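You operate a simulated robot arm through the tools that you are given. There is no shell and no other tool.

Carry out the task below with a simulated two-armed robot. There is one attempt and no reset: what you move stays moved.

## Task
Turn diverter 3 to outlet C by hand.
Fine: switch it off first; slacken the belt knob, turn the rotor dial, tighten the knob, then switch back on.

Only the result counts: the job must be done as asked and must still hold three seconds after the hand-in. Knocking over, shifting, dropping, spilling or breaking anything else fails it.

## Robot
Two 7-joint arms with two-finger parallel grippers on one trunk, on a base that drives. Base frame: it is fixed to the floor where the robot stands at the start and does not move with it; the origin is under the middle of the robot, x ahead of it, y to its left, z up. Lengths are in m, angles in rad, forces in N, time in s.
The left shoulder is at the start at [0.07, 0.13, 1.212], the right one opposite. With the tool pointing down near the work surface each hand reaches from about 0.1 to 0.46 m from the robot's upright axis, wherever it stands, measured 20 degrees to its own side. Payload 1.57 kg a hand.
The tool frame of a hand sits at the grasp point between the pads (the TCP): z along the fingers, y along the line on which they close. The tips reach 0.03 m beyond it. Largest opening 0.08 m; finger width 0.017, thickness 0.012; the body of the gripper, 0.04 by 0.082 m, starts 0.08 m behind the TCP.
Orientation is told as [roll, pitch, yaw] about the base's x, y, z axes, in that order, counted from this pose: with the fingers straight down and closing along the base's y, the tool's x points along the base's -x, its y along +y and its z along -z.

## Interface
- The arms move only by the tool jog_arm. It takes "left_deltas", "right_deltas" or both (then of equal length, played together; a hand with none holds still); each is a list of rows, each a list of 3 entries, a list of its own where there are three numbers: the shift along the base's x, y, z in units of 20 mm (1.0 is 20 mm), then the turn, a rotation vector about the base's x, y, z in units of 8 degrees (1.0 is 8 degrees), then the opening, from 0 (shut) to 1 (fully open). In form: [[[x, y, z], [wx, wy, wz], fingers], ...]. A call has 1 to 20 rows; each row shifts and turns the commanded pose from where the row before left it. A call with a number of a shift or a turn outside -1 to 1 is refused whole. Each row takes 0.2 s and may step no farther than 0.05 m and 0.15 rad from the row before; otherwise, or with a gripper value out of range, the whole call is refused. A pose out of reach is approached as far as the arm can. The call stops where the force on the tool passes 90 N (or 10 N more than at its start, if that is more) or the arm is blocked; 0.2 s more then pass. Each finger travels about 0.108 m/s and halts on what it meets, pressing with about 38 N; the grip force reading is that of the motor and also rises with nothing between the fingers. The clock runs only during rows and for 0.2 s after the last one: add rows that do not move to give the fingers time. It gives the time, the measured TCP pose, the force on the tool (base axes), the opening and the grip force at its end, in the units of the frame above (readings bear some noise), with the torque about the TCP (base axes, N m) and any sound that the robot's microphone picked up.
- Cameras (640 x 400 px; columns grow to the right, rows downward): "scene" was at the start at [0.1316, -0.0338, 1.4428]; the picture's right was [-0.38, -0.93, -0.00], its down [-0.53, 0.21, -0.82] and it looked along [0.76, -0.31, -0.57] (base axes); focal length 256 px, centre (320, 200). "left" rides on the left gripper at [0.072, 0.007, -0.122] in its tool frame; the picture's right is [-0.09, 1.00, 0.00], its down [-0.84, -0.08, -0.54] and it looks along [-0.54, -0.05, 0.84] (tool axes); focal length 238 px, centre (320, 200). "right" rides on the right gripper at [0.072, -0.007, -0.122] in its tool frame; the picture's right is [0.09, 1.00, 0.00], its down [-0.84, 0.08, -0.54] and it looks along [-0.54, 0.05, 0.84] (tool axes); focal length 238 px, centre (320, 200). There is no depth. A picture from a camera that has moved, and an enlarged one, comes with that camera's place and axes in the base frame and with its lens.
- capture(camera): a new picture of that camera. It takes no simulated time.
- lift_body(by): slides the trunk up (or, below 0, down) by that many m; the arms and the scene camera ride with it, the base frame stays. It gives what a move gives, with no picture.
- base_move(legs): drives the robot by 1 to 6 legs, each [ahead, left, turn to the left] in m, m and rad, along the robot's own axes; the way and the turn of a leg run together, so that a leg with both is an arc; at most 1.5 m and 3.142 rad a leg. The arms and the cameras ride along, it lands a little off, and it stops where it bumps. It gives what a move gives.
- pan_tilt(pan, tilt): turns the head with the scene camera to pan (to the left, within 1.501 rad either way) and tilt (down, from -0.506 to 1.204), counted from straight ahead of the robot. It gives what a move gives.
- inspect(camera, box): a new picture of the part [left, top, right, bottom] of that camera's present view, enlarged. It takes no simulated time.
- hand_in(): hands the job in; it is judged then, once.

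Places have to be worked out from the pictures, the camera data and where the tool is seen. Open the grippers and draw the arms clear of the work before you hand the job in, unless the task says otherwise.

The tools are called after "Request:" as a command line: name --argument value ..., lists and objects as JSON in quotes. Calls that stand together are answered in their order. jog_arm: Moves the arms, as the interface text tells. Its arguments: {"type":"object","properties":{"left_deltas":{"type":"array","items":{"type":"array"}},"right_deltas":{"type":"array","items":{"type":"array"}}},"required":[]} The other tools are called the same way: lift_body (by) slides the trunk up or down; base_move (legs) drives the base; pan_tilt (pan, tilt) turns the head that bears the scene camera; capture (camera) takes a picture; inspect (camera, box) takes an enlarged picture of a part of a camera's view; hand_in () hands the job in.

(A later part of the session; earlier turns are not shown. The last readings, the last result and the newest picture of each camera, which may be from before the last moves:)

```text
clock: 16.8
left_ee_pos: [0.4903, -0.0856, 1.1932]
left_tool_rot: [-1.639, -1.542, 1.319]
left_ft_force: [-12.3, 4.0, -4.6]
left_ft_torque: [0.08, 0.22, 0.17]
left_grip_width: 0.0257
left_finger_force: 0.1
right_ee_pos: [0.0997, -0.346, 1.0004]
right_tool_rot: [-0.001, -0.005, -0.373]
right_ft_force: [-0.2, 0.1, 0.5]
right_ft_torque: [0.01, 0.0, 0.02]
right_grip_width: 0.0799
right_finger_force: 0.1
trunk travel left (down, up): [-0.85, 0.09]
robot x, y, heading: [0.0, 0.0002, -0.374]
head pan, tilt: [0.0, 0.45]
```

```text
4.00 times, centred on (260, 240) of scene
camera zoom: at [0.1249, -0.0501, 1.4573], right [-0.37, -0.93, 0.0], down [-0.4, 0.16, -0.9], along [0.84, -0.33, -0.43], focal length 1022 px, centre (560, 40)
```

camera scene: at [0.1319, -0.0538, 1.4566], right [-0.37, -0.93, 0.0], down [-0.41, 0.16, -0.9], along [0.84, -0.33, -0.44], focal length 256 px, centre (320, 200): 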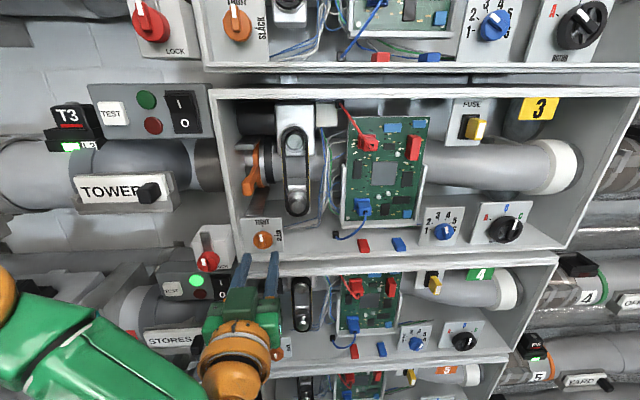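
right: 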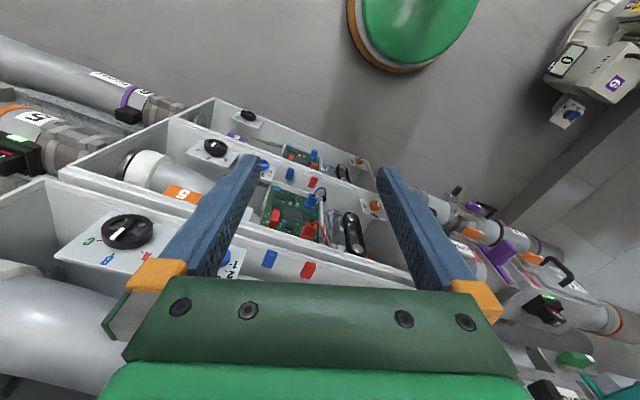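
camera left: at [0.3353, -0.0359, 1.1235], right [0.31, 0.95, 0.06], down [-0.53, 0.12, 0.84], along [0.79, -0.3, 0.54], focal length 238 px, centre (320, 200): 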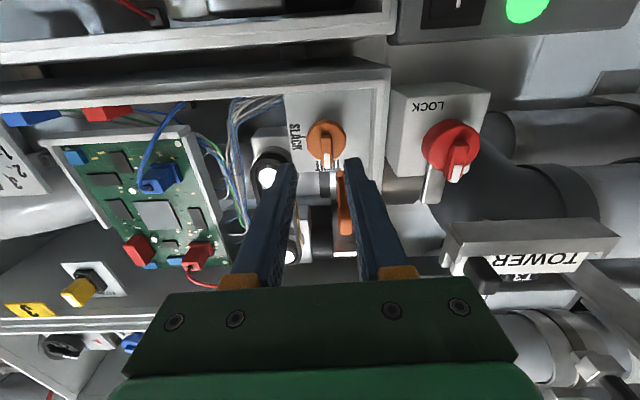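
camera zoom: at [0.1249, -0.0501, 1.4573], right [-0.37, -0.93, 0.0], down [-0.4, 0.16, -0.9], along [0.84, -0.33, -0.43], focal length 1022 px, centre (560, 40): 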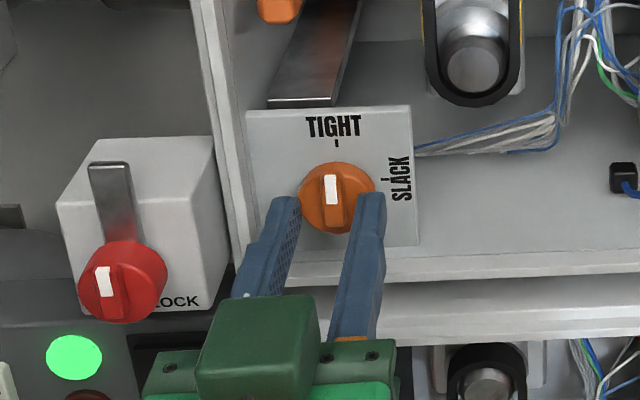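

Contact with the knob's disc face (≈13 N). I ease back 2 mm and close on the ridge.

Request:
jog_arm --left_deltas '[[[-0.17, 0.055, -0.05], [0, 0, 0], 0.32], [[0, 0, 0], [0, 0, 0], 0.1], [[0, 0, 0], [0, 0, 0], 0], [[0, 0, 0], [0, 0, 0], 0]]'

Request:
inspect --camera "left" --box '[240, 70, 440, 220]'

Request:
inspect --camera "scene" --box '[200, 190, 320, 290]'

```text
clock: 17.8
left_ee_pos: [0.4895, -0.0869, 1.1926]
left_tool_rot: [-1.675, -1.543, 1.355]
left_ft_force: [-2.4, -2.1, 6.1]
left_ft_torque: [0.33, -0.36, 0.07]
left_grip_width: 0.0101
left_finger_force: 28.5
right_ee_pos: [0.102, -0.3476, 0.9992]
right_tool_rot: [0.001, -0.003, -0.373]
right_ft_force: [-0.3, 0.1, 0.1]
right_ft_torque: [-0.02, 0.0, -0.02]
right_grip_width: 0.0802
right_finger_force: 0.1
trunk travel left (down, up): [-0.85, 0.09]
robot x, y, heading: [-0.0022, 0.0001, -0.374]
head pan, tilt: [0.0, 0.45]
```

```text
2.67 times, centred on (340, 145) of left
camera zoom: at [0.3762, -0.0437, 1.1186], right [0.31, 0.95, 0.06], down [-0.53, 0.12, 0.84], along [0.78, -0.3, 0.54], focal length 636 px, centre (267, 347)
```

zoom: 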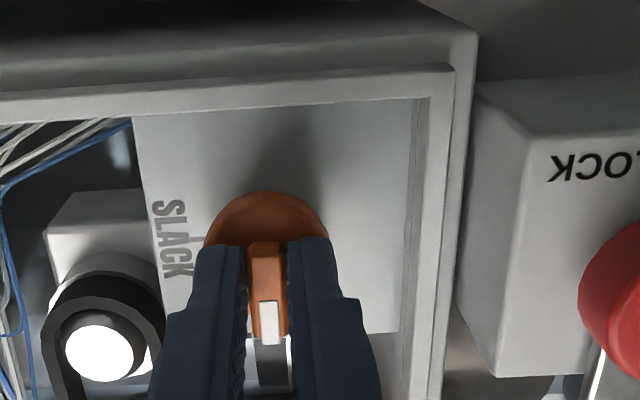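

```text
4.00 times, centred on (260, 240) of scene
camera zoom: at [0.1279, -0.0536, 1.4571], right [-0.37, -0.93, 0.0], down [-0.4, 0.16, -0.9], along [0.84, -0.33, -0.43], focal length 1022 px, centre (560, 40)
```

zoom: 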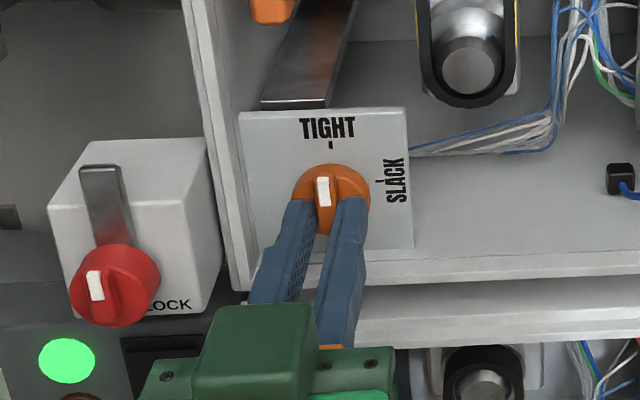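

Gripped the ridge (width 10.1 mm). I turn clockwise about the wall normal toward SLACK, first 32°, to check that the knob follows.

Request:
jog_arm --left_deltas '[[[0, 0, 0], [0.952, -0.306, 0], 0], [[0, 0, 0], [0.952, -0.306, 0], 0], [[0, 0, 0], [0.952, -0.306, 0], 0], [[0, 0, 0], [0.952, -0.306, 0], 0]]'

Request:
inspect --camera "scene" --box '[200, 190, 320, 290]'

```text
clock: 18.8
left_ee_pos: [0.4887, -0.0866, 1.1912]
left_tool_rot: [1.568, -1.037, -1.885]
left_ft_force: [0.4, -2.7, 11.9]
left_ft_torque: [-0.22, -0.55, -0.1]
left_grip_width: 0.0099
left_finger_force: 27.9
right_ee_pos: [0.1028, -0.3479, 1.0006]
right_tool_rot: [0.003, -0.002, -0.373]
right_ft_force: [-0.4, 0.7, -0.5]
right_ft_torque: [-0.02, 0.02, 0.01]
right_grip_width: 0.0803
right_finger_force: 0.1
trunk travel left (down, up): [-0.85, 0.09]
robot x, y, heading: [-0.0028, -0.0019, -0.377]
head pan, tilt: [0.0, 0.45]
```

```text
4.00 times, centred on (260, 240) of scene
camera zoom: at [0.1282, -0.0538, 1.4571], right [-0.37, -0.93, 0.0], down [-0.4, 0.16, -0.9], along [0.84, -0.33, -0.43], focal length 1022 px, centre (560, 40)
```

zoom: 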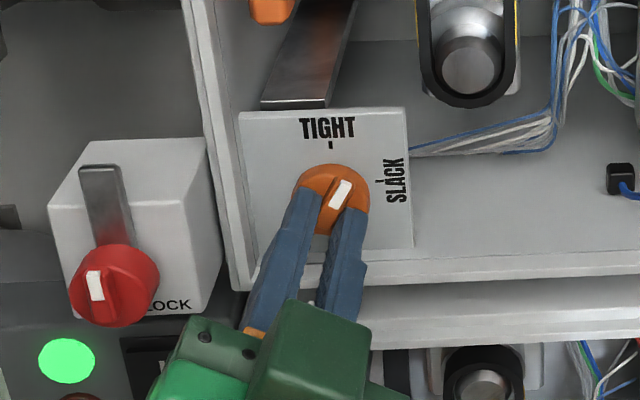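

The knob follows cleanly. I continue the remaining 58° to SLACK.

Request:
jog_arm --left_deltas '[[[0, 0, 0.05], [0.952, -0.306, 0], 0], [[0, 0, 0], [0.952, -0.306, 0], 0], [[0, 0, 0], [0.952, -0.306, 0], 0], [[0, 0, 0], [0.952, -0.306, 0], 0]]'

Request:
inspect --camera "scene" --box '[200, 190, 320, 290]'

```text
clock: 19.8
left_ee_pos: [0.4898, -0.0867, 1.1915]
left_tool_rot: [1.563, -0.477, -1.883]
left_ft_force: [0.7, -3.8, 10.2]
left_ft_torque: [-0.12, -0.32, 0.0]
left_grip_width: 0.0099
left_finger_force: 27.8
right_ee_pos: [0.1023, -0.3487, 1.0005]
right_tool_rot: [0.001, -0.001, -0.375]
right_ft_force: [-0.3, 0.0, -0.3]
right_ft_torque: [-0.02, 0.0, -0.02]
right_grip_width: 0.0799
right_finger_force: 0.0
trunk travel left (down, up): [-0.85, 0.09]
robot x, y, heading: [-0.0015, 0.0024, -0.376]
head pan, tilt: [0.0, 0.45]
```

```text
4.00 times, centred on (260, 240) of scene
camera zoom: at [0.1285, -0.0537, 1.457], right [-0.37, -0.93, 0.0], down [-0.4, 0.16, -0.9], along [0.84, -0.33, -0.43], focal length 1022 px, centre (560, 40)
```

zoom: 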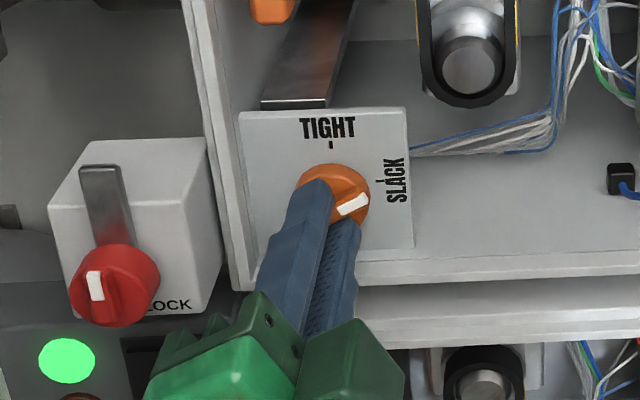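

Good; about 27° remain. I finish the turn.

Request:
jog_arm --left_deltas '[[[0, 0, 0], [0.952, -0.306, 0], 0], [[0, 0, 0], [0.952, -0.306, 0], 0], [[0, 0, 0], [0.952, -0.306, 0], 0], [[0, 0, 0], [0.45, -0.145, 0], 0], [[0, 0, 0], [0, 0, 0], 0]]'

Request:
inspect --camera "scene" --box '[200, 190, 320, 290]'

Request:
capture --camera "left"

```text
clock: 21.0
left_ee_pos: [0.4895, -0.0859, 1.1924]
left_tool_rot: [1.564, 0.006, -1.882]
left_ft_force: [1.6, -2.4, 12.0]
left_ft_torque: [-0.35, -0.28, -0.15]
left_grip_width: 0.0098
left_finger_force: 28.3
right_ee_pos: [0.1023, -0.348, 1.0007]
right_tool_rot: [0.004, -0.001, -0.375]
right_ft_force: [-0.4, 0.1, 0.0]
right_ft_torque: [0.01, 0.01, 0.0]
right_grip_width: 0.0798
right_finger_force: 0.0
trunk travel left (down, up): [-0.85, 0.09]
robot x, y, heading: [0.0025, 0.0028, -0.375]
head pan, tilt: [0.0, 0.45]
```

```text
4.00 times, centred on (260, 240) of scene
camera zoom: at [0.1284, -0.0533, 1.457], right [-0.37, -0.93, 0.0], down [-0.4, 0.16, -0.9], along [0.84, -0.33, -0.43], focal length 1022 px, centre (560, 40)
```

zoom: 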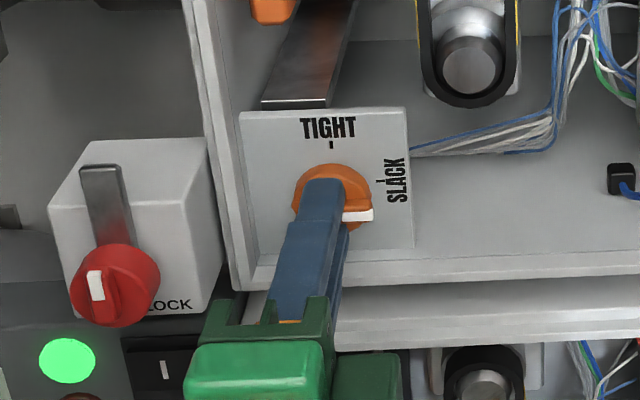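

```text
taken
camera left: at [0.3962, 0.0194, 1.1996], right [-0.02, -0.1, 1.0], down [-0.77, -0.63, -0.08], along [0.64, -0.77, -0.06], focal length 238 px, centre (320, 200)
```

left: 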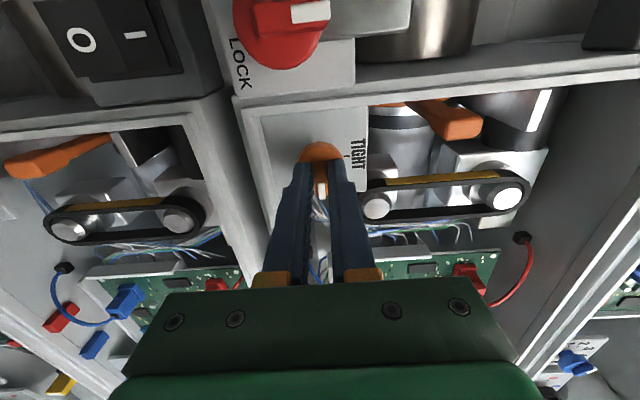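

The knob now points to SLACK. I open a little and withdraw the left hand straight back, then look at the knob.

Request:
jog_arm --left_deltas '[[[0, 0, 0], [0, 0, 0], 0.25], [[0, 0, 0], [0, 0, 0], 0.25], [[-0.475, 0.158, 0], [0, 0, 0], 0.25], [[-0.475, 0.158, 0], [0, 0, 0], 0.25], [[-0.6, 0.2, 0], [0, 0, 0], 0.25], [[-0.8, 0.26, 0], [0, 0, 0], 0.25]]'

Request:
inspect --camera "scene" --box '[200, 90, 360, 290]'

Request:
capture --camera "left"

Request:
capture --camera "right"

```text
clock: 22.4
left_ee_pos: [0.4446, -0.0694, 1.191]
left_tool_rot: [1.562, 0.003, -1.879]
left_ft_force: [0.2, -0.3, -0.2]
left_ft_torque: [-0.01, 0.01, -0.01]
left_grip_width: 0.0198
left_finger_force: 0.1
right_ee_pos: [0.1048, -0.3482, 0.9983]
right_tool_rot: [0.0, 0.001, -0.374]
right_ft_force: [0.2, -0.6, 0.5]
right_ft_torque: [-0.02, 0.01, 0.02]
right_grip_width: 0.08
right_finger_force: 0.0
trunk travel left (down, up): [-0.85, 0.09]
robot x, y, heading: [0.0003, 0.0007, -0.38]
head pan, tilt: [0.0, 0.45]
```

```text
2.00 times, centred on (280, 190) of scene
camera zoom: at [0.1312, -0.0526, 1.4567], right [-0.37, -0.93, 0.0], down [-0.4, 0.16, -0.9], along [0.84, -0.33, -0.43], focal length 511 px, centre (400, 220)
```

zoom: 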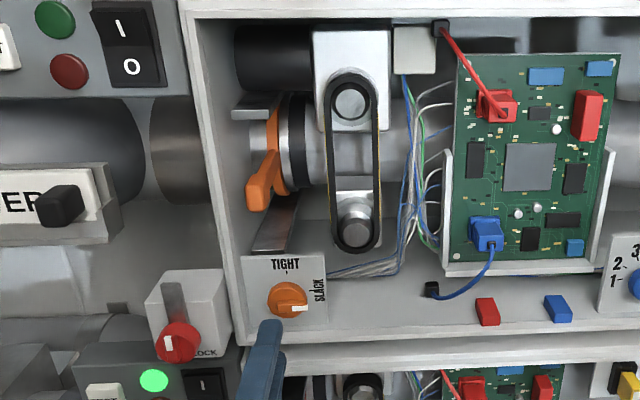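

```text
taken
camera left: at [0.3512, 0.0359, 1.1987], right [-0.02, -0.09, 1.0], down [-0.77, -0.63, -0.07], along [0.64, -0.77, -0.06], focal length 238 px, centre (320, 200)
```

left: 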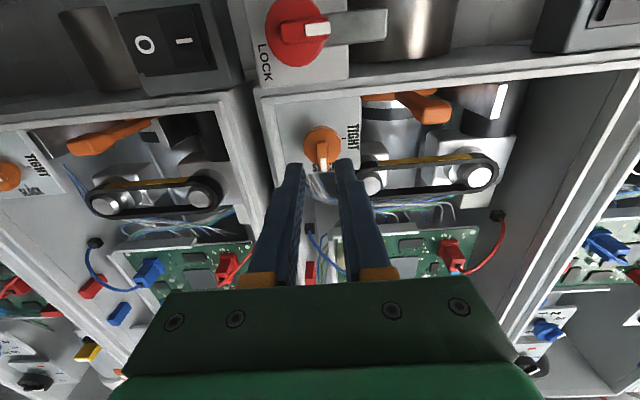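

```text
taken
camera right: at [0.0353, -0.3282, 1.1208], right [0.28, 0.96, 0.0], down [0.81, -0.23, 0.54], along [0.52, -0.15, -0.84], focal length 238 px, centre (320, 200)
```

right: 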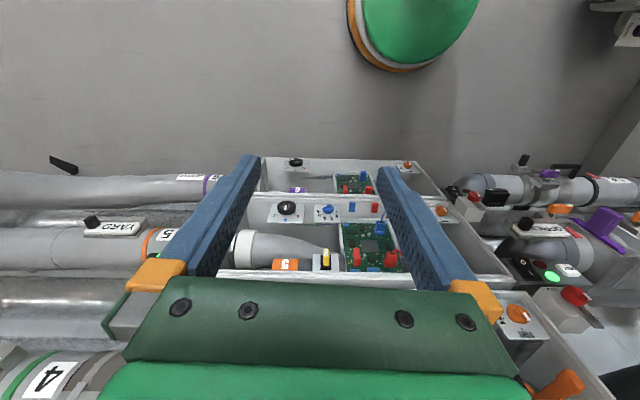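

Knob sits at SLACK. Now I bring the right hand up, turning it to point at the wall, to about 9 cm in front of the rotor dial (≈(0.386, -0.531, 1.193)).

Request:
jog_arm --right_deltas '[[[0.81, -0.65, 0.81], [-0.347, -0.872, 0.042], 1], [[0.81, -0.65, 0.81], [-0.347, -0.872, 0.042], 1], [[0.81, -0.65, 0.81], [-0.347, -0.872, 0.042], 1], [[0.81, -0.65, 0.81], [-0.347, -0.872, 0.042], 1], [[0.81, -0.65, 0.81], [-0.347, -0.872, 0.042], 1], [[0.81, -0.65, 0.81], [-0.347, -0.872, 0.042], 1], [[0.81, -0.65, 0.81], [-0.347, -0.872, 0.042], 1], [[0.81, -0.65, 0.81], [-0.347, -0.872, 0.042], 1]]'

Request:
capture --camera "right"

Request:
capture --camera "scene"

```text
clock: 24.2
left_ee_pos: [0.4455, -0.0696, 1.191]
left_tool_rot: [1.56, 0.002, -1.879]
left_ft_force: [-0.3, -0.2, 1.4]
left_ft_torque: [0.01, -0.03, -0.01]
left_grip_width: 0.0198
left_finger_force: 0.0
right_ee_pos: [0.2339, -0.4525, 1.1298]
right_tool_rot: [-0.054, -1.048, -0.291]
right_ft_force: [-0.2, 0.4, 0.0]
right_ft_torque: [-0.01, -0.02, 0.01]
right_grip_width: 0.0801
right_finger_force: 0.0
trunk travel left (down, up): [-0.85, 0.09]
robot x, y, heading: [0.0007, -0.0006, -0.382]
head pan, tilt: [0.0, 0.45]
```

```text
taken
camera right: at [0.0991, -0.4133, 1.1274], right [0.29, 0.95, -0.11], down [-0.02, 0.12, 0.99], along [0.96, -0.28, 0.05], focal length 238 px, centre (320, 200)
```

right: 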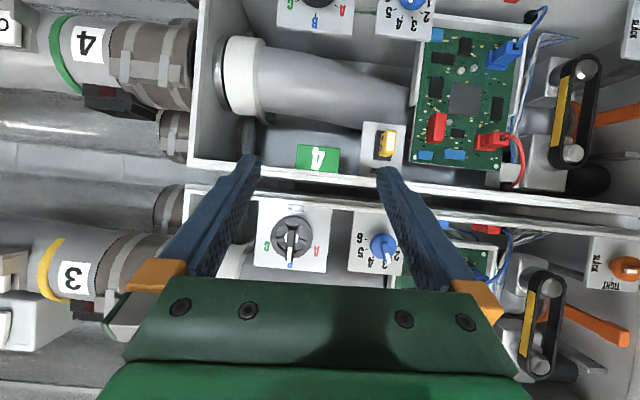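

```text
taken
camera scene: at [0.132, -0.0533, 1.4566], right [-0.37, -0.93, 0.0], down [-0.41, 0.16, -0.9], along [0.84, -0.33, -0.44], focal length 256 px, centre (320, 200)
```

scene: 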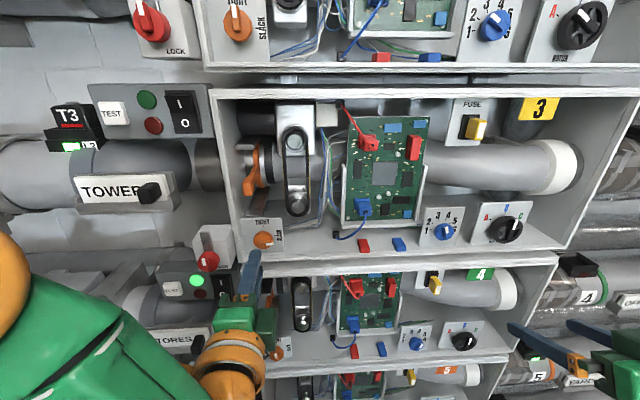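

The right camera gives a frontal view of the dial (upside down). I zoom in.

Request:
inspect --camera "right" --box '[230, 180, 390, 280]'

Request:
inspect --camera "scene" --box '[450, 180, 570, 255]'

```text
4.00 times, centred on (310, 230) of right
camera zoom: at [0.0991, -0.4133, 1.1274], right [0.29, 0.95, -0.11], down [-0.02, 0.12, 0.99], along [0.96, -0.28, 0.05], focal length 953 px, centre (360, 80)
```

zoom: 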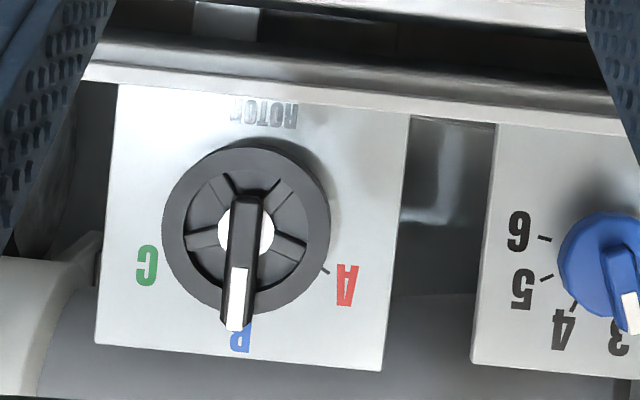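

```text
5.33 times, centred on (510, 218) of scene
camera zoom: at [0.132, -0.0533, 1.4566], right [-0.37, -0.93, 0.0], down [-0.41, 0.16, -0.9], along [0.84, -0.33, -0.44], focal length 1363 px, centre (-693, 107)
```

zoom: 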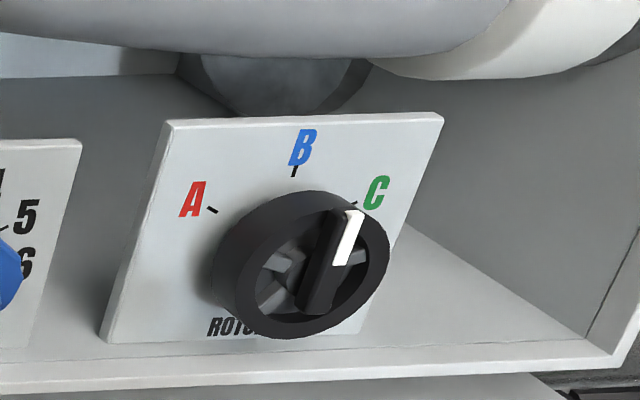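

The pointer is at B; C is about 60–65° clockwise. The dial has a raised bar (~13 mm wide) I can grip, its front at ≈(0.374, -0.525, 1.194). I finish levelling the right hand and go to ~5 cm in front of it.

Request:
jog_arm --right_deltas '[[[0.8, -0.606, 0.8], [-0.31, -0.884, 0.085], 0.8], [[0.8, -0.606, 0.8], [-0.31, -0.884, 0.085], 0.5], [[0.8, -0.606, 0.8], [-0.31, -0.884, 0.085], 0.4], [[0.8, -0.606, 0.8], [-0.31, -0.884, 0.085], 0.4]]'

Request:
capture --camera "right"

Request:
inspect --camera "right" --box '[220, 60, 420, 200]'

Request:
inspect --camera "scene" --box '[440, 180, 600, 280]'

```text
clock: 25.2
left_ee_pos: [0.4455, -0.0715, 1.1911]
left_tool_rot: [1.561, 0.003, -1.88]
left_ft_force: [0.1, 0.2, 0.1]
left_ft_torque: [-0.01, -0.02, -0.03]
left_grip_width: 0.0202
left_finger_force: 0.1
right_ee_pos: [0.2975, -0.501, 1.1908]
right_tool_rot: [-1.415, -1.535, 1.107]
right_ft_force: [0.9, 0.3, 0.9]
right_ft_torque: [0.02, 0.13, 0.0]
right_grip_width: 0.032
right_finger_force: 0.0
trunk travel left (down, up): [-0.85, 0.09]
robot x, y, heading: [-0.0021, -0.0005, -0.374]
head pan, tilt: [0.0, 0.45]
```

```text
taken
camera right: at [0.1791, -0.4742, 1.1184], right [0.3, 0.95, -0.13], down [-0.48, 0.26, 0.84], along [0.83, -0.19, 0.53], focal length 238 px, centre (320, 200)
```

right: 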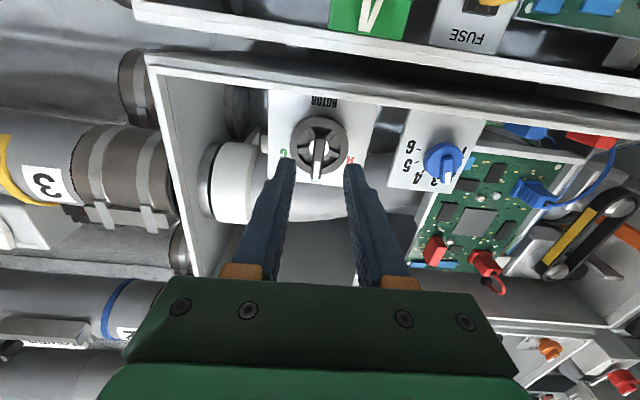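

```text
2.86 times, centred on (320, 130) of right
camera zoom: at [0.1791, -0.4742, 1.1184], right [0.3, 0.95, -0.13], down [-0.48, 0.26, 0.84], along [0.83, -0.19, 0.53], focal length 681 px, centre (320, 400)
```

zoom: 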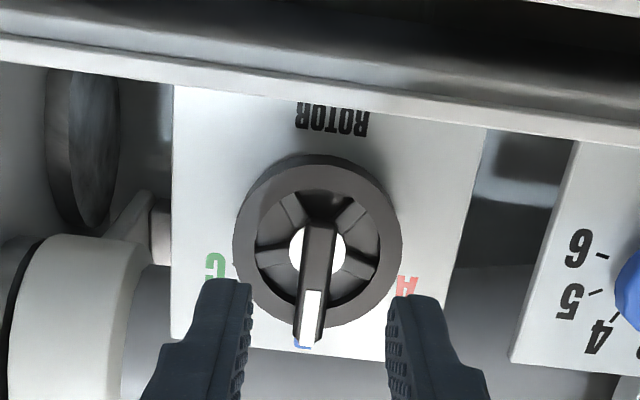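

```text
4.00 times, centred on (520, 230) of scene
camera zoom: at [0.1322, -0.0544, 1.4567], right [-0.37, -0.93, 0.0], down [-0.41, 0.16, -0.9], along [0.84, -0.33, -0.44], focal length 1022 px, centre (-480, 80)
```

zoom: 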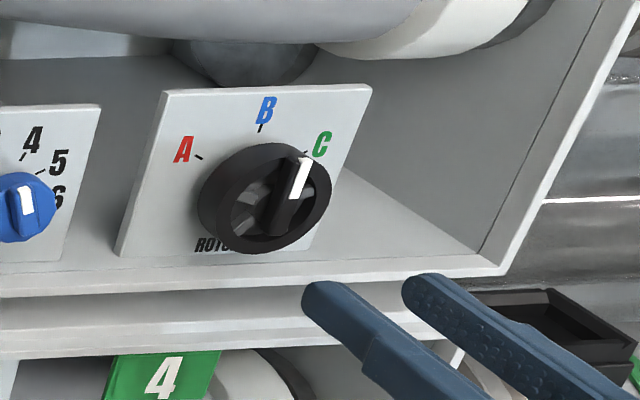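

Right hand is level and on the dial's axis (within ~2 mm), tips ~5 cm out. I advance 40 mm.

Request:
jog_arm --right_deltas '[[[0.477, -0.15, 0.02], [0, 0, 0], 0.4], [[0.477, -0.15, 0.02], [0, 0, 0], 0.4], [[0.477, -0.15, 0.02], [0, 0, 0], 0.4], [[0.477, -0.15, 0.02], [0, 0, 0], 0.4]]'

Request:
inspect --camera "right" --box '[220, 60, 420, 200]'

Request:
inspect --camera "scene" --box '[440, 180, 600, 280]'

```text
clock: 26.2
left_ee_pos: [0.444, -0.0699, 1.1915]
left_tool_rot: [1.56, 0.004, -1.88]
left_ft_force: [-0.2, 0.2, -0.3]
left_ft_torque: [0.01, 0.02, -0.01]
left_grip_width: 0.0199
left_finger_force: 0.1
right_ee_pos: [0.3238, -0.5129, 1.2015]
right_tool_rot: [-1.554, -1.537, 1.248]
right_ft_force: [-0.2, -0.1, 0.1]
right_ft_torque: [-0.02, 0.01, 0.02]
right_grip_width: 0.032
right_finger_force: 0.1
right hand out of reach, approached as far as the arm can: row 3, 4
trunk travel left (down, up): [-0.85, 0.09]
robot x, y, heading: [0.0004, -0.0013, -0.375]
head pan, tilt: [0.0, 0.45]
```

```text
2.86 times, centred on (320, 130) of right
camera zoom: at [0.2051, -0.485, 1.1299], right [0.3, 0.95, -0.13], down [-0.48, 0.26, 0.83], along [0.82, -0.19, 0.54], focal length 681 px, centre (320, 400)
```

zoom: 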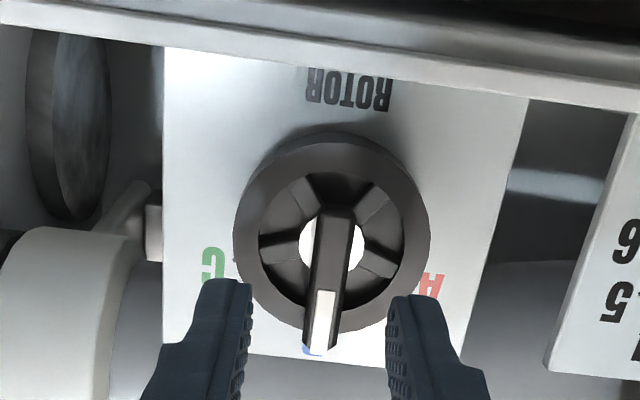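

```text
4.00 times, centred on (520, 230) of scene
camera zoom: at [0.1317, -0.0525, 1.4567], right [-0.37, -0.93, 0.0], down [-0.41, 0.16, -0.9], along [0.84, -0.33, -0.44], focal length 1022 px, centre (-480, 80)
```

zoom: 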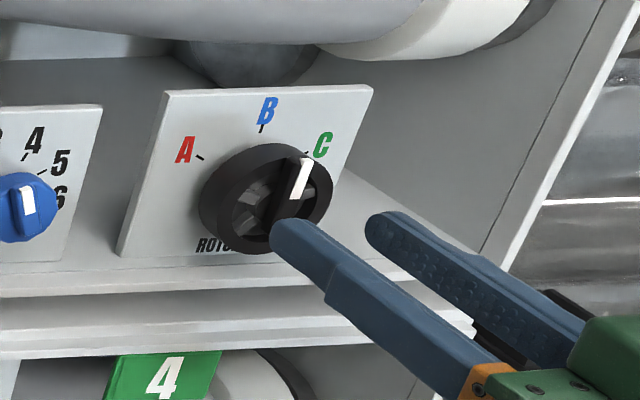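

The right arm runs out of reach ~2.5 cm short. I'll draw both hands back from the wall a bit and then shift the base about 15 cm to the right.

Request:
jog_arm --left_deltas '[[[-0.4, 0.13, 0], [0, 0, 0], 0.25], [[-0.4, 0.13, 0], [0, 0, 0], 0.25], [[-0.2, 0.06, 0], [0, 0, 0], 0.25], [[0, 0, 0], [0, 0, 0], 0.25]]' --right_deltas '[[[-0.8, 0.25, -0.1], [0, 0, 0], 0.4], [[-0.8, 0.25, -0.1], [0, 0, 0], 0.4], [[-0.8, 0.25, -0.1], [0, 0, 0], 0.4], [[0, 0, 0], [0, 0, 0], 0.4]]'

Request:
capture --camera "scene"

```text
clock: 27.2
left_ee_pos: [0.4258, -0.0641, 1.19]
left_tool_rot: [1.56, 0.004, -1.88]
left_ft_force: [-0.1, 0.4, -0.8]
left_ft_torque: [-0.01, 0.02, 0.03]
left_grip_width: 0.0198
left_finger_force: 0.1
right_ee_pos: [0.2756, -0.497, 1.1963]
right_tool_rot: [-1.591, -1.534, 1.283]
right_ft_force: [-0.2, 0.5, 0.3]
right_ft_torque: [0.01, -0.01, 0.0]
right_grip_width: 0.0319
right_finger_force: 0.2
trunk travel left (down, up): [-0.85, 0.09]
robot x, y, heading: [0.0014, 0.0002, -0.372]
head pan, tilt: [0.0, 0.45]
```

```text
taken
camera scene: at [0.1321, -0.0527, 1.4567], right [-0.37, -0.93, 0.0], down [-0.41, 0.16, -0.9], along [0.84, -0.33, -0.44], focal length 256 px, centre (320, 200)
```

scene: 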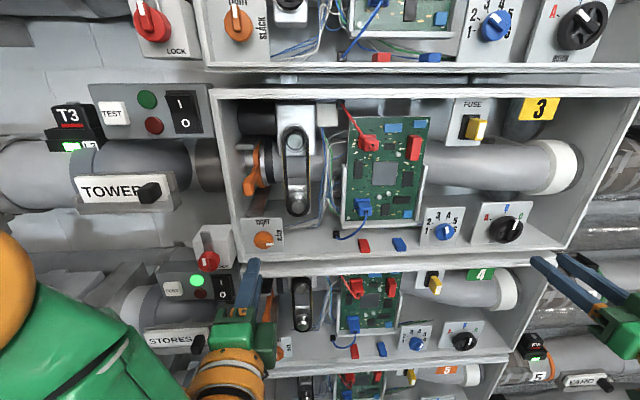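

Both tips are ≥6 cm from the bay rims. I drive 15 cm right and 2 cm ahead.

Request:
base_move --legs '[[0.02, -0.15, 0]]'

Request:
capture --camera "scene"

Request:
capture --camera "right"

Request:
capture --camera "left"

```text
clock: 28.6
left_ee_pos: [0.3911, -0.2073, 1.1903]
left_tool_rot: [1.561, -0.001, -1.881]
left_ft_force: [0.6, 0.1, 0.6]
left_ft_torque: [0.0, 0.03, -0.03]
left_grip_width: 0.02
left_finger_force: 0.1
right_ee_pos: [0.2392, -0.641, 1.198]
right_tool_rot: [-1.602, -1.532, 1.294]
right_ft_force: [0.9, 1.1, 0.5]
right_ft_torque: [0.0, 0.03, -0.03]
right_grip_width: 0.032
right_finger_force: 0.1
trunk travel left (down, up): [-0.85, 0.09]
robot x, y, heading: [-0.0354, -0.1458, -0.373]
head pan, tilt: [0.0, 0.45]
```

```text
taken
camera scene: at [0.0962, -0.195, 1.4568], right [-0.37, -0.93, 0.0], down [-0.41, 0.16, -0.9], along [0.84, -0.33, -0.43], focal length 256 px, centre (320, 200)
```

scene: 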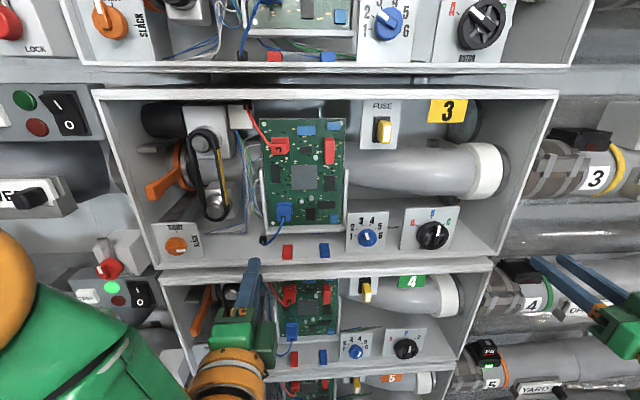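

```text
taken
camera right: at [0.1207, -0.6134, 1.1251], right [0.3, 0.95, -0.13], down [-0.48, 0.27, 0.83], along [0.82, -0.19, 0.54], focal length 238 px, centre (320, 200)
```

right: 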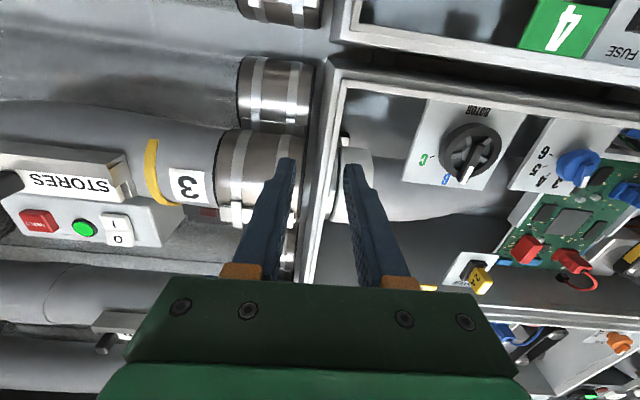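

```text
taken
camera left: at [0.2972, -0.1029, 1.1977], right [-0.02, -0.09, 1.0], down [-0.77, -0.63, -0.07], along [0.64, -0.77, -0.06], focal length 238 px, centre (320, 200)
```

left: 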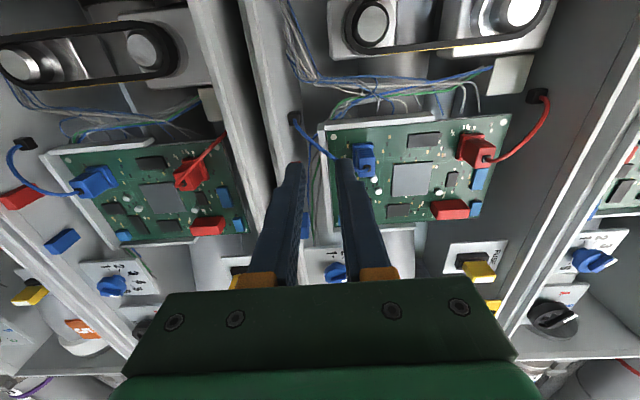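

Base landed as expected. I move the right hand back in front of the dial's axis at ~5 cm stand-off.

Request:
jog_arm --right_deltas '[[[0.37, 0.875, -0.035], [0, 0, 0], 0.4], [[0.37, 0.875, -0.035], [0, 0, 0], 0.4], [[0.37, 0.875, -0.035], [0, 0, 0], 0.4], [[0.37, 0.875, -0.035], [0, 0, 0], 0.4], [[0.37, 0.875, -0.035], [0, 0, 0], 0.4], [[0.37, 0.875, -0.035], [0, 0, 0], 0.4], [[0.37, 0.875, -0.035], [0, 0, 0], 0.4], [[0.37, 0.875, -0.035], [0, 0, 0], 0.4]]'

Request:
inspect --camera "right" --box '[220, 60, 420, 200]'

Request:
inspect --camera "scene" --box '[360, 180, 520, 280]'

```text
clock: 30.4
left_ee_pos: [0.3897, -0.2113, 1.1906]
left_tool_rot: [1.559, 0.003, -1.879]
left_ft_force: [-0.5, -0.8, -0.4]
left_ft_torque: [-0.05, -0.03, 0.02]
left_grip_width: 0.0202
left_finger_force: 0.0
right_ee_pos: [0.2663, -0.5429, 1.2184]
right_tool_rot: [-1.542, -1.533, 1.24]
right_ft_force: [0.8, 0.4, -1.0]
right_ft_torque: [0.01, -0.02, -0.01]
right_grip_width: 0.0321
right_finger_force: 0.0
right hand out of reach, approached as far as the arm can: row 5, 6, 7, 8
trunk travel left (down, up): [-0.85, 0.09]
robot x, y, heading: [-0.0349, -0.1473, -0.374]
head pan, tilt: [0.0, 0.45]
```

```text
2.86 times, centred on (320, 130) of right
camera zoom: at [0.1492, -0.5153, 1.1467], right [0.3, 0.95, -0.13], down [-0.48, 0.26, 0.83], along [0.82, -0.19, 0.54], focal length 681 px, centre (320, 400)
```

zoom: 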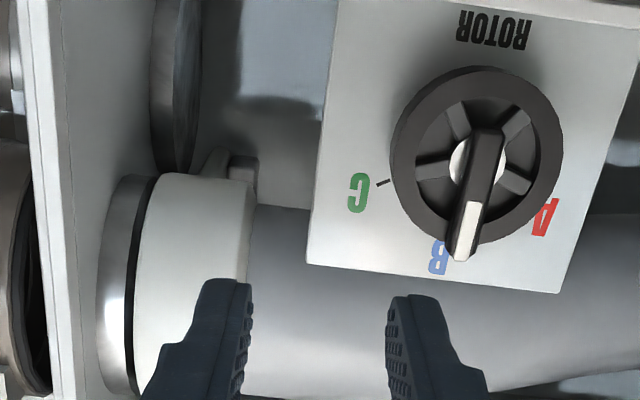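

```text
4.00 times, centred on (440, 230) of scene
camera zoom: at [0.0956, -0.1988, 1.4567], right [-0.37, -0.93, 0.0], down [-0.41, 0.16, -0.9], along [0.84, -0.33, -0.44], focal length 1022 px, centre (-160, 80)
```

zoom: 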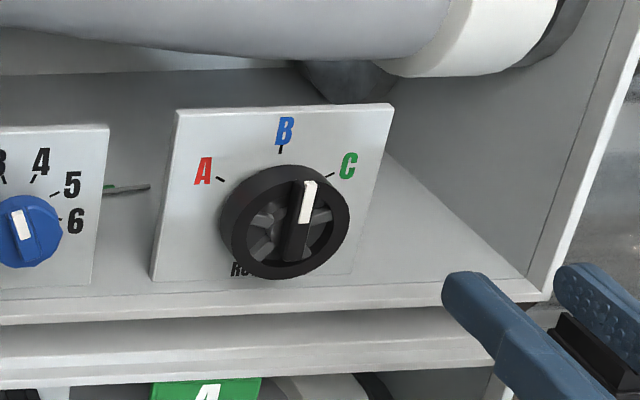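

The arm says it's folded too close there; going a bit further forward while moving inward should be reachable. I go diagonally to u≈0.389 with tips ~15 mm before the dial bar.

Request:
jog_arm --right_deltas '[[[0.93, 0.2, -0.43], [0, 0, 0], 0.4], [[0.7, 0.65, -0.43], [0, 0, 0], 0.4], [[0.65, 0.7, -0.43], [0, 0, 0], 0.4], [[0.4, 0.14, 0], [0, 0, 0], 0.4]]'

Request:
inspect --camera "right" --box '[220, 60, 420, 200]'

Request:
inspect --camera "scene" --box '[360, 180, 520, 280]'

```text
clock: 31.4
left_ee_pos: [0.3893, -0.2116, 1.191]
left_tool_rot: [1.56, 0.003, -1.88]
left_ft_force: [-0.5, 0.6, 0.3]
left_ft_torque: [-0.01, 0.0, 0.02]
left_grip_width: 0.0199
left_finger_force: 0.1
right_ee_pos: [0.2742, -0.5408, 1.229]
right_tool_rot: [-1.534, -1.535, 1.231]
right_ft_force: [0.3, 0.5, -0.8]
right_ft_torque: [-0.01, -0.01, -0.01]
right_grip_width: 0.0321
right_finger_force: 0.1
right hand out of reach, approached as far as the arm can: row 1, 2, 3, 4
trunk travel left (down, up): [-0.85, 0.09]
robot x, y, heading: [-0.04, -0.146, -0.376]
head pan, tilt: [0.0, 0.45]
```

```text
2.86 times, centred on (320, 130) of right
camera zoom: at [0.1552, -0.5132, 1.1567], right [0.3, 0.95, -0.13], down [-0.48, 0.26, 0.83], along [0.82, -0.19, 0.54], focal length 681 px, centre (320, 400)
```

zoom: 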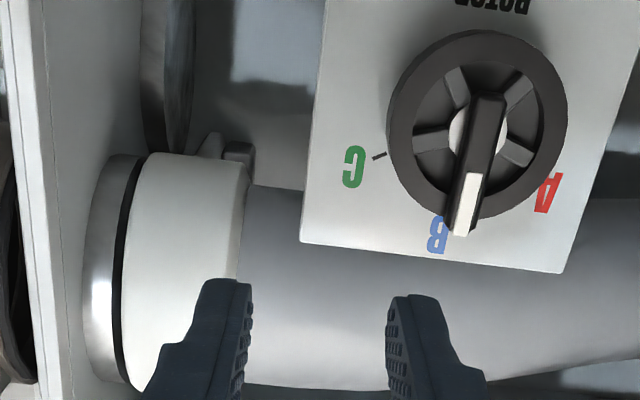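

```text
4.00 times, centred on (440, 230) of scene
camera zoom: at [0.0955, -0.1991, 1.4567], right [-0.37, -0.93, 0.0], down [-0.41, 0.16, -0.9], along [0.84, -0.33, -0.44], focal length 1022 px, centre (-160, 80)
```

zoom: 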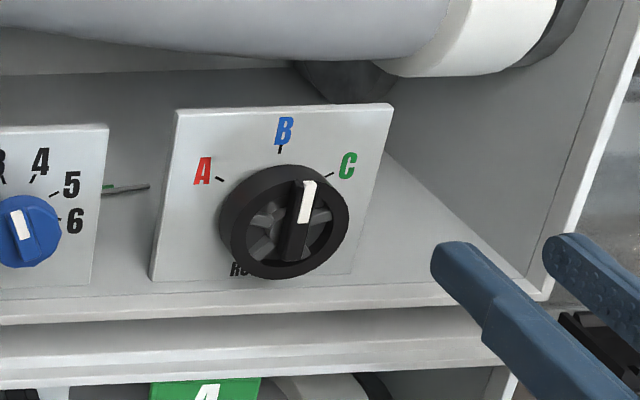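

The right arm hits a joint limit here, whereas the left arm's reach in this posture is proven (including the 90° roll). I'll consider using the left arm for the dial too; first I check what lies to the right of the robot before driving farther.

Request:
pan_tilt --pan -0.9 --tilt 0.4

Request:
capture --camera "scene"

Request:
pan_tilt --pan -1.5 --tilt 0.5

Request:
capture --camera "scene"

```text
clock: 32.6
left_ee_pos: [0.3908, -0.2111, 1.1894]
left_tool_rot: [1.56, 0.003, -1.88]
left_ft_force: [-0.2, -0.5, 0.1]
left_ft_torque: [0.0, 0.01, -0.01]
left_grip_width: 0.02
left_finger_force: 0.1
right_ee_pos: [0.2726, -0.5407, 1.229]
right_tool_rot: [-1.538, -1.535, 1.237]
right_ft_force: [0.5, 0.5, -0.1]
right_ft_torque: [-0.01, -0.02, 0.0]
right_grip_width: 0.0322
right_finger_force: 0.1
trunk travel left (down, up): [-0.85, 0.09]
robot x, y, heading: [-0.0369, -0.148, -0.376]
head pan, tilt: [-0.901, 0.4]
```

```text
taken
camera scene: at [0.0368, -0.2539, 1.4614], right [-0.96, -0.29, 0.0], down [-0.11, 0.37, -0.92], along [0.27, -0.88, -0.39], focal length 256 px, centre (320, 200)
```

scene: 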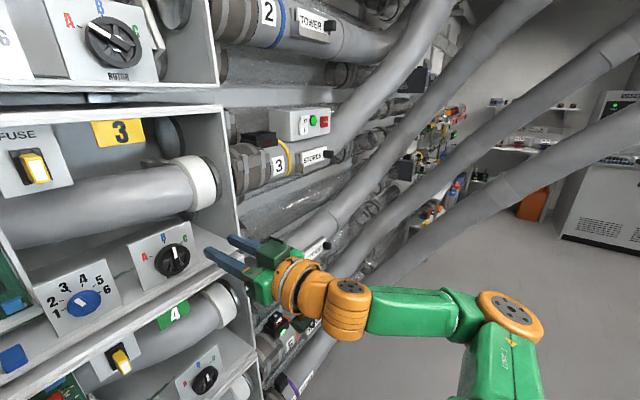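

```text
clock: 33.6
left_ee_pos: [0.3887, -0.2112, 1.1902]
left_tool_rot: [1.56, 0.002, -1.881]
left_ft_force: [-0.3, 0.2, -0.1]
left_ft_torque: [-0.01, 0.02, 0.06]
left_grip_width: 0.0198
left_finger_force: 0.1
right_ee_pos: [0.2738, -0.5395, 1.2284]
right_tool_rot: [-1.54, -1.537, 1.236]
right_ft_force: [0.7, 0.2, 0.0]
right_ft_torque: [0.04, 0.01, 0.0]
right_grip_width: 0.032
right_finger_force: 0.1
trunk travel left (down, up): [-0.85, 0.09]
robot x, y, heading: [-0.0337, -0.1451, -0.375]
head pan, tilt: [-1.499, 0.499]
```

```text
taken
camera scene: at [-0.0174, -0.2521, 1.4522], right [-0.95, 0.3, 0.0], down [0.14, 0.46, -0.88], along [-0.26, -0.84, -0.48], focal length 256 px, centre (320, 200)
```

scene: 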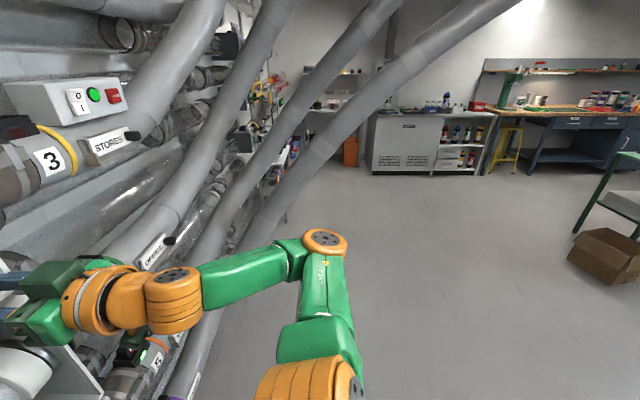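

Pipes to the right come outwards, so driving farther right is undesirable. In every failed reach the hand drifted upward relative to the shoulder, so I try lowering the trunk 10 cm to put the dial above shoulder height instead.

Request:
lift_body --by -0.1

Request:
pan_tilt --pan -0.2 --tilt 0.4

Request:
capture --camera "scene"

```text
clock: 34.9
left_ee_pos: [0.3893, -0.2112, 1.0906]
left_tool_rot: [1.559, 0.003, -1.88]
left_ft_force: [0.3, 0.1, 0.7]
left_ft_torque: [-0.06, 0.01, -0.02]
left_grip_width: 0.0199
left_finger_force: 0.1
right_ee_pos: [0.2732, -0.5402, 1.1293]
right_tool_rot: [-1.544, -1.536, 1.237]
right_ft_force: [0.0, 0.2, 0.1]
right_ft_torque: [-0.01, 0.03, 0.0]
right_grip_width: 0.032
right_finger_force: 0.1
trunk travel left (down, up): [-0.75, 0.19]
robot x, y, heading: [-0.0407, -0.148, -0.374]
head pan, tilt: [-1.499, 0.499]
```

```text
clock: 36.4
left_ee_pos: [0.3902, -0.2121, 1.0918]
left_tool_rot: [1.559, 0.003, -1.879]
left_ft_force: [1.1, 0.8, 0.0]
left_ft_torque: [-0.04, -0.02, 0.01]
left_grip_width: 0.02
left_finger_force: 0.1
right_ee_pos: [0.2734, -0.5406, 1.1303]
right_tool_rot: [-1.54, -1.536, 1.237]
right_ft_force: [-0.2, -0.3, 0.0]
right_ft_torque: [0.0, -0.01, -0.01]
right_grip_width: 0.0318
right_finger_force: 0.2
trunk travel left (down, up): [-0.75, 0.19]
robot x, y, heading: [-0.0391, -0.1442, -0.374]
head pan, tilt: [-0.201, 0.4]
```

```text
taken
camera scene: at [0.0873, -0.2158, 1.3614], right [-0.55, -0.84, 0.0], down [-0.33, 0.21, -0.92], along [0.77, -0.5, -0.39], focal length 256 px, centre (320, 200)
```

scene: 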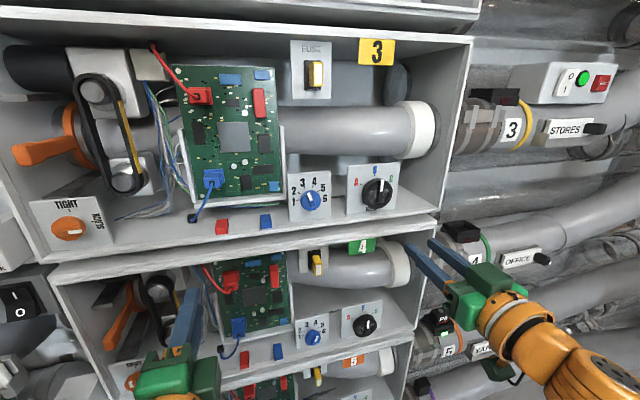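

Now I bring the right hand up and inward to the dial axis.

Request:
jog_arm --right_deltas '[[[0, 0, 0.9], [0, 0, 0], 0.4], [[0.3, 0.4, 0.9], [0, 0, 0], 0.4], [[0.3, 0.5, 0.8], [0, 0, 0], 0.4], [[0.3, 0.5, 0.4], [0, 0, 0], 0.4], [[0.3, 0.5, 0.1], [0, 0, 0], 0.4]]'

Request:
capture --camera "right"

```text
clock: 37.6
left_ee_pos: [0.389, -0.212, 1.0909]
left_tool_rot: [1.561, 0.002, -1.88]
left_ft_force: [-0.5, -0.3, 0.1]
left_ft_torque: [-0.01, 0.01, 0.02]
left_grip_width: 0.02
left_finger_force: 0.0
right_ee_pos: [0.2983, -0.5021, 1.1912]
right_tool_rot: [-1.53, -1.537, 1.225]
right_ft_force: [-0.1, 0.0, 0.5]
right_ft_torque: [0.01, 0.02, 0.01]
right_grip_width: 0.032
right_finger_force: 0.0
trunk travel left (down, up): [-0.75, 0.19]
robot x, y, heading: [-0.0382, -0.1494, -0.376]
head pan, tilt: [-0.201, 0.4]
```

```text
taken
camera right: at [0.1795, -0.4741, 1.1193], right [0.3, 0.95, -0.13], down [-0.48, 0.26, 0.83], along [0.82, -0.19, 0.54], focal length 238 px, centre (320, 200)
```

right: 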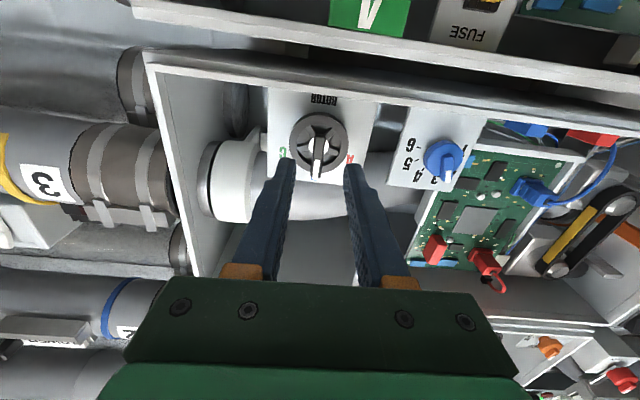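

That works: the hand is at the intended stand-off. I advance 40 mm along the dial axis.

Request:
jog_arm --right_deltas '[[[0.477, -0.15, 0.01], [0, 0, 0], 0.4], [[0.477, -0.15, 0.01], [0, 0, 0], 0.4], [[0.477, -0.15, 0.01], [0, 0, 0], 0.4], [[0.477, -0.15, 0.01], [0, 0, 0], 0.4]]'

Request:
inspect --camera "right" --box '[220, 40, 420, 200]'

Request:
inspect --camera "scene" --box '[320, 140, 480, 260]'

```text
clock: 38.6
left_ee_pos: [0.3896, -0.2102, 1.0906]
left_tool_rot: [1.561, 0.003, -1.879]
left_ft_force: [0.1, -0.8, 1.1]
left_ft_torque: [0.02, -0.01, -0.04]
left_grip_width: 0.0199
left_finger_force: 0.1
right_ee_pos: [0.3353, -0.5139, 1.1916]
right_tool_rot: [-1.529, -1.535, 1.225]
right_ft_force: [0.6, -0.2, -0.2]
right_ft_torque: [-0.03, -0.02, -0.01]
right_grip_width: 0.0321
right_finger_force: 0.1
trunk travel left (down, up): [-0.75, 0.19]
robot x, y, heading: [-0.0378, -0.1491, -0.38]
head pan, tilt: [-0.201, 0.4]
```

```text
2.50 times, centred on (320, 120) of right
camera zoom: at [0.2178, -0.4869, 1.1192], right [0.3, 0.95, -0.13], down [-0.48, 0.26, 0.83], along [0.82, -0.19, 0.54], focal length 596 px, centre (320, 400)
```

zoom: 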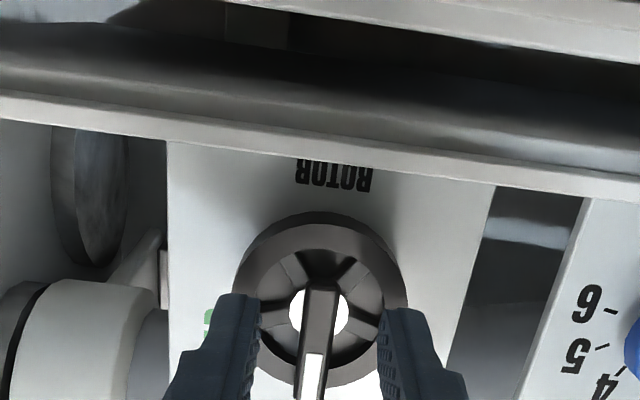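

```text
3.33 times, centred on (400, 200) of scene
camera zoom: at [0.088, -0.2159, 1.3613], right [-0.55, -0.84, 0.0], down [-0.33, 0.21, -0.92], along [0.77, -0.5, -0.39], focal length 852 px, centre (53, 200)
```

zoom: 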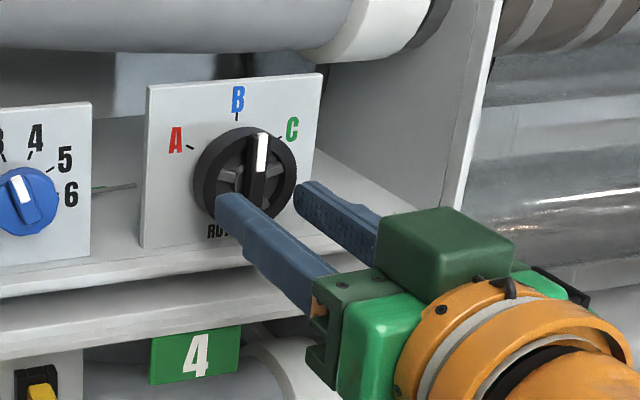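

Fingers straddle the bar nicely. I advance in small steps until light contact with the ring.

Request:
jog_arm --right_deltas '[[[0.19, -0.06, 0.0], [0, 0, 0], 0.3], [[0.19, -0.06, 0.0], [0, 0, 0], 0.3], [[0.14, -0.045, 0.0], [0, 0, 0], 0.3]]'

Request:
inspect --camera "right" --box '[220, 40, 420, 200]'

Request:
inspect --camera "scene" --box '[320, 140, 480, 260]'

```text
clock: 39.4
left_ee_pos: [0.3891, -0.2109, 1.0904]
left_tool_rot: [1.561, 0.003, -1.88]
left_ft_force: [-0.5, -0.6, 0.0]
left_ft_torque: [0.02, -0.03, 0.04]
left_grip_width: 0.0201
left_finger_force: 0.0
right_ee_pos: [0.3461, -0.5171, 1.1919]
right_tool_rot: [-1.533, -1.534, 1.229]
right_ft_force: [-1.1, 0.4, -0.4]
right_ft_torque: [0.02, 0.03, -0.02]
right_grip_width: 0.0244
right_finger_force: 0.0
trunk travel left (down, up): [-0.75, 0.19]
robot x, y, heading: [-0.0348, -0.1422, -0.376]
head pan, tilt: [-0.201, 0.4]
```

```text
2.50 times, centred on (320, 120) of right
camera zoom: at [0.2274, -0.4906, 1.1194], right [0.3, 0.95, -0.13], down [-0.48, 0.27, 0.83], along [0.82, -0.19, 0.54], focal length 596 px, centre (320, 400)
```

zoom: 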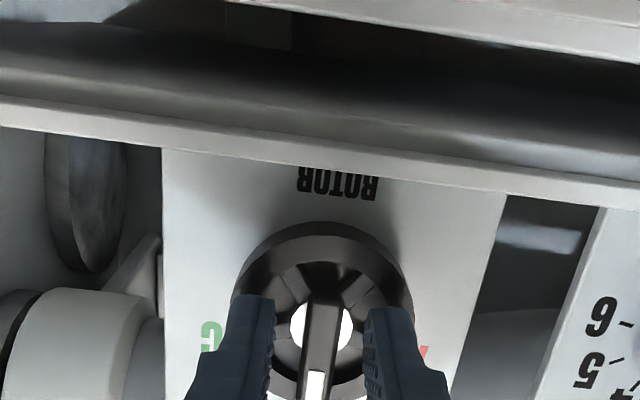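

```text
3.33 times, centred on (400, 200) of scene
camera zoom: at [0.0875, -0.2158, 1.3614], right [-0.55, -0.84, 0.0], down [-0.33, 0.21, -0.92], along [0.77, -0.5, -0.39], focal length 852 px, centre (53, 200)
```

zoom: 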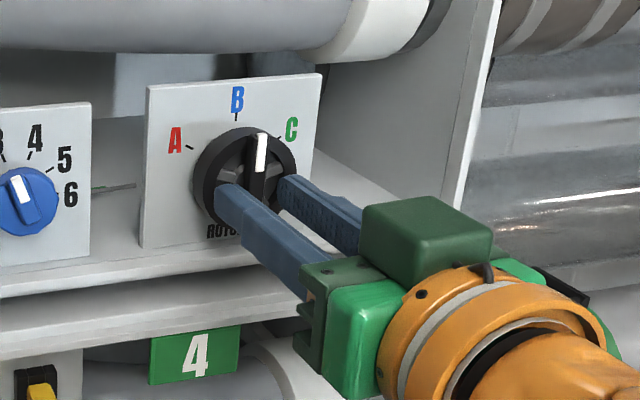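

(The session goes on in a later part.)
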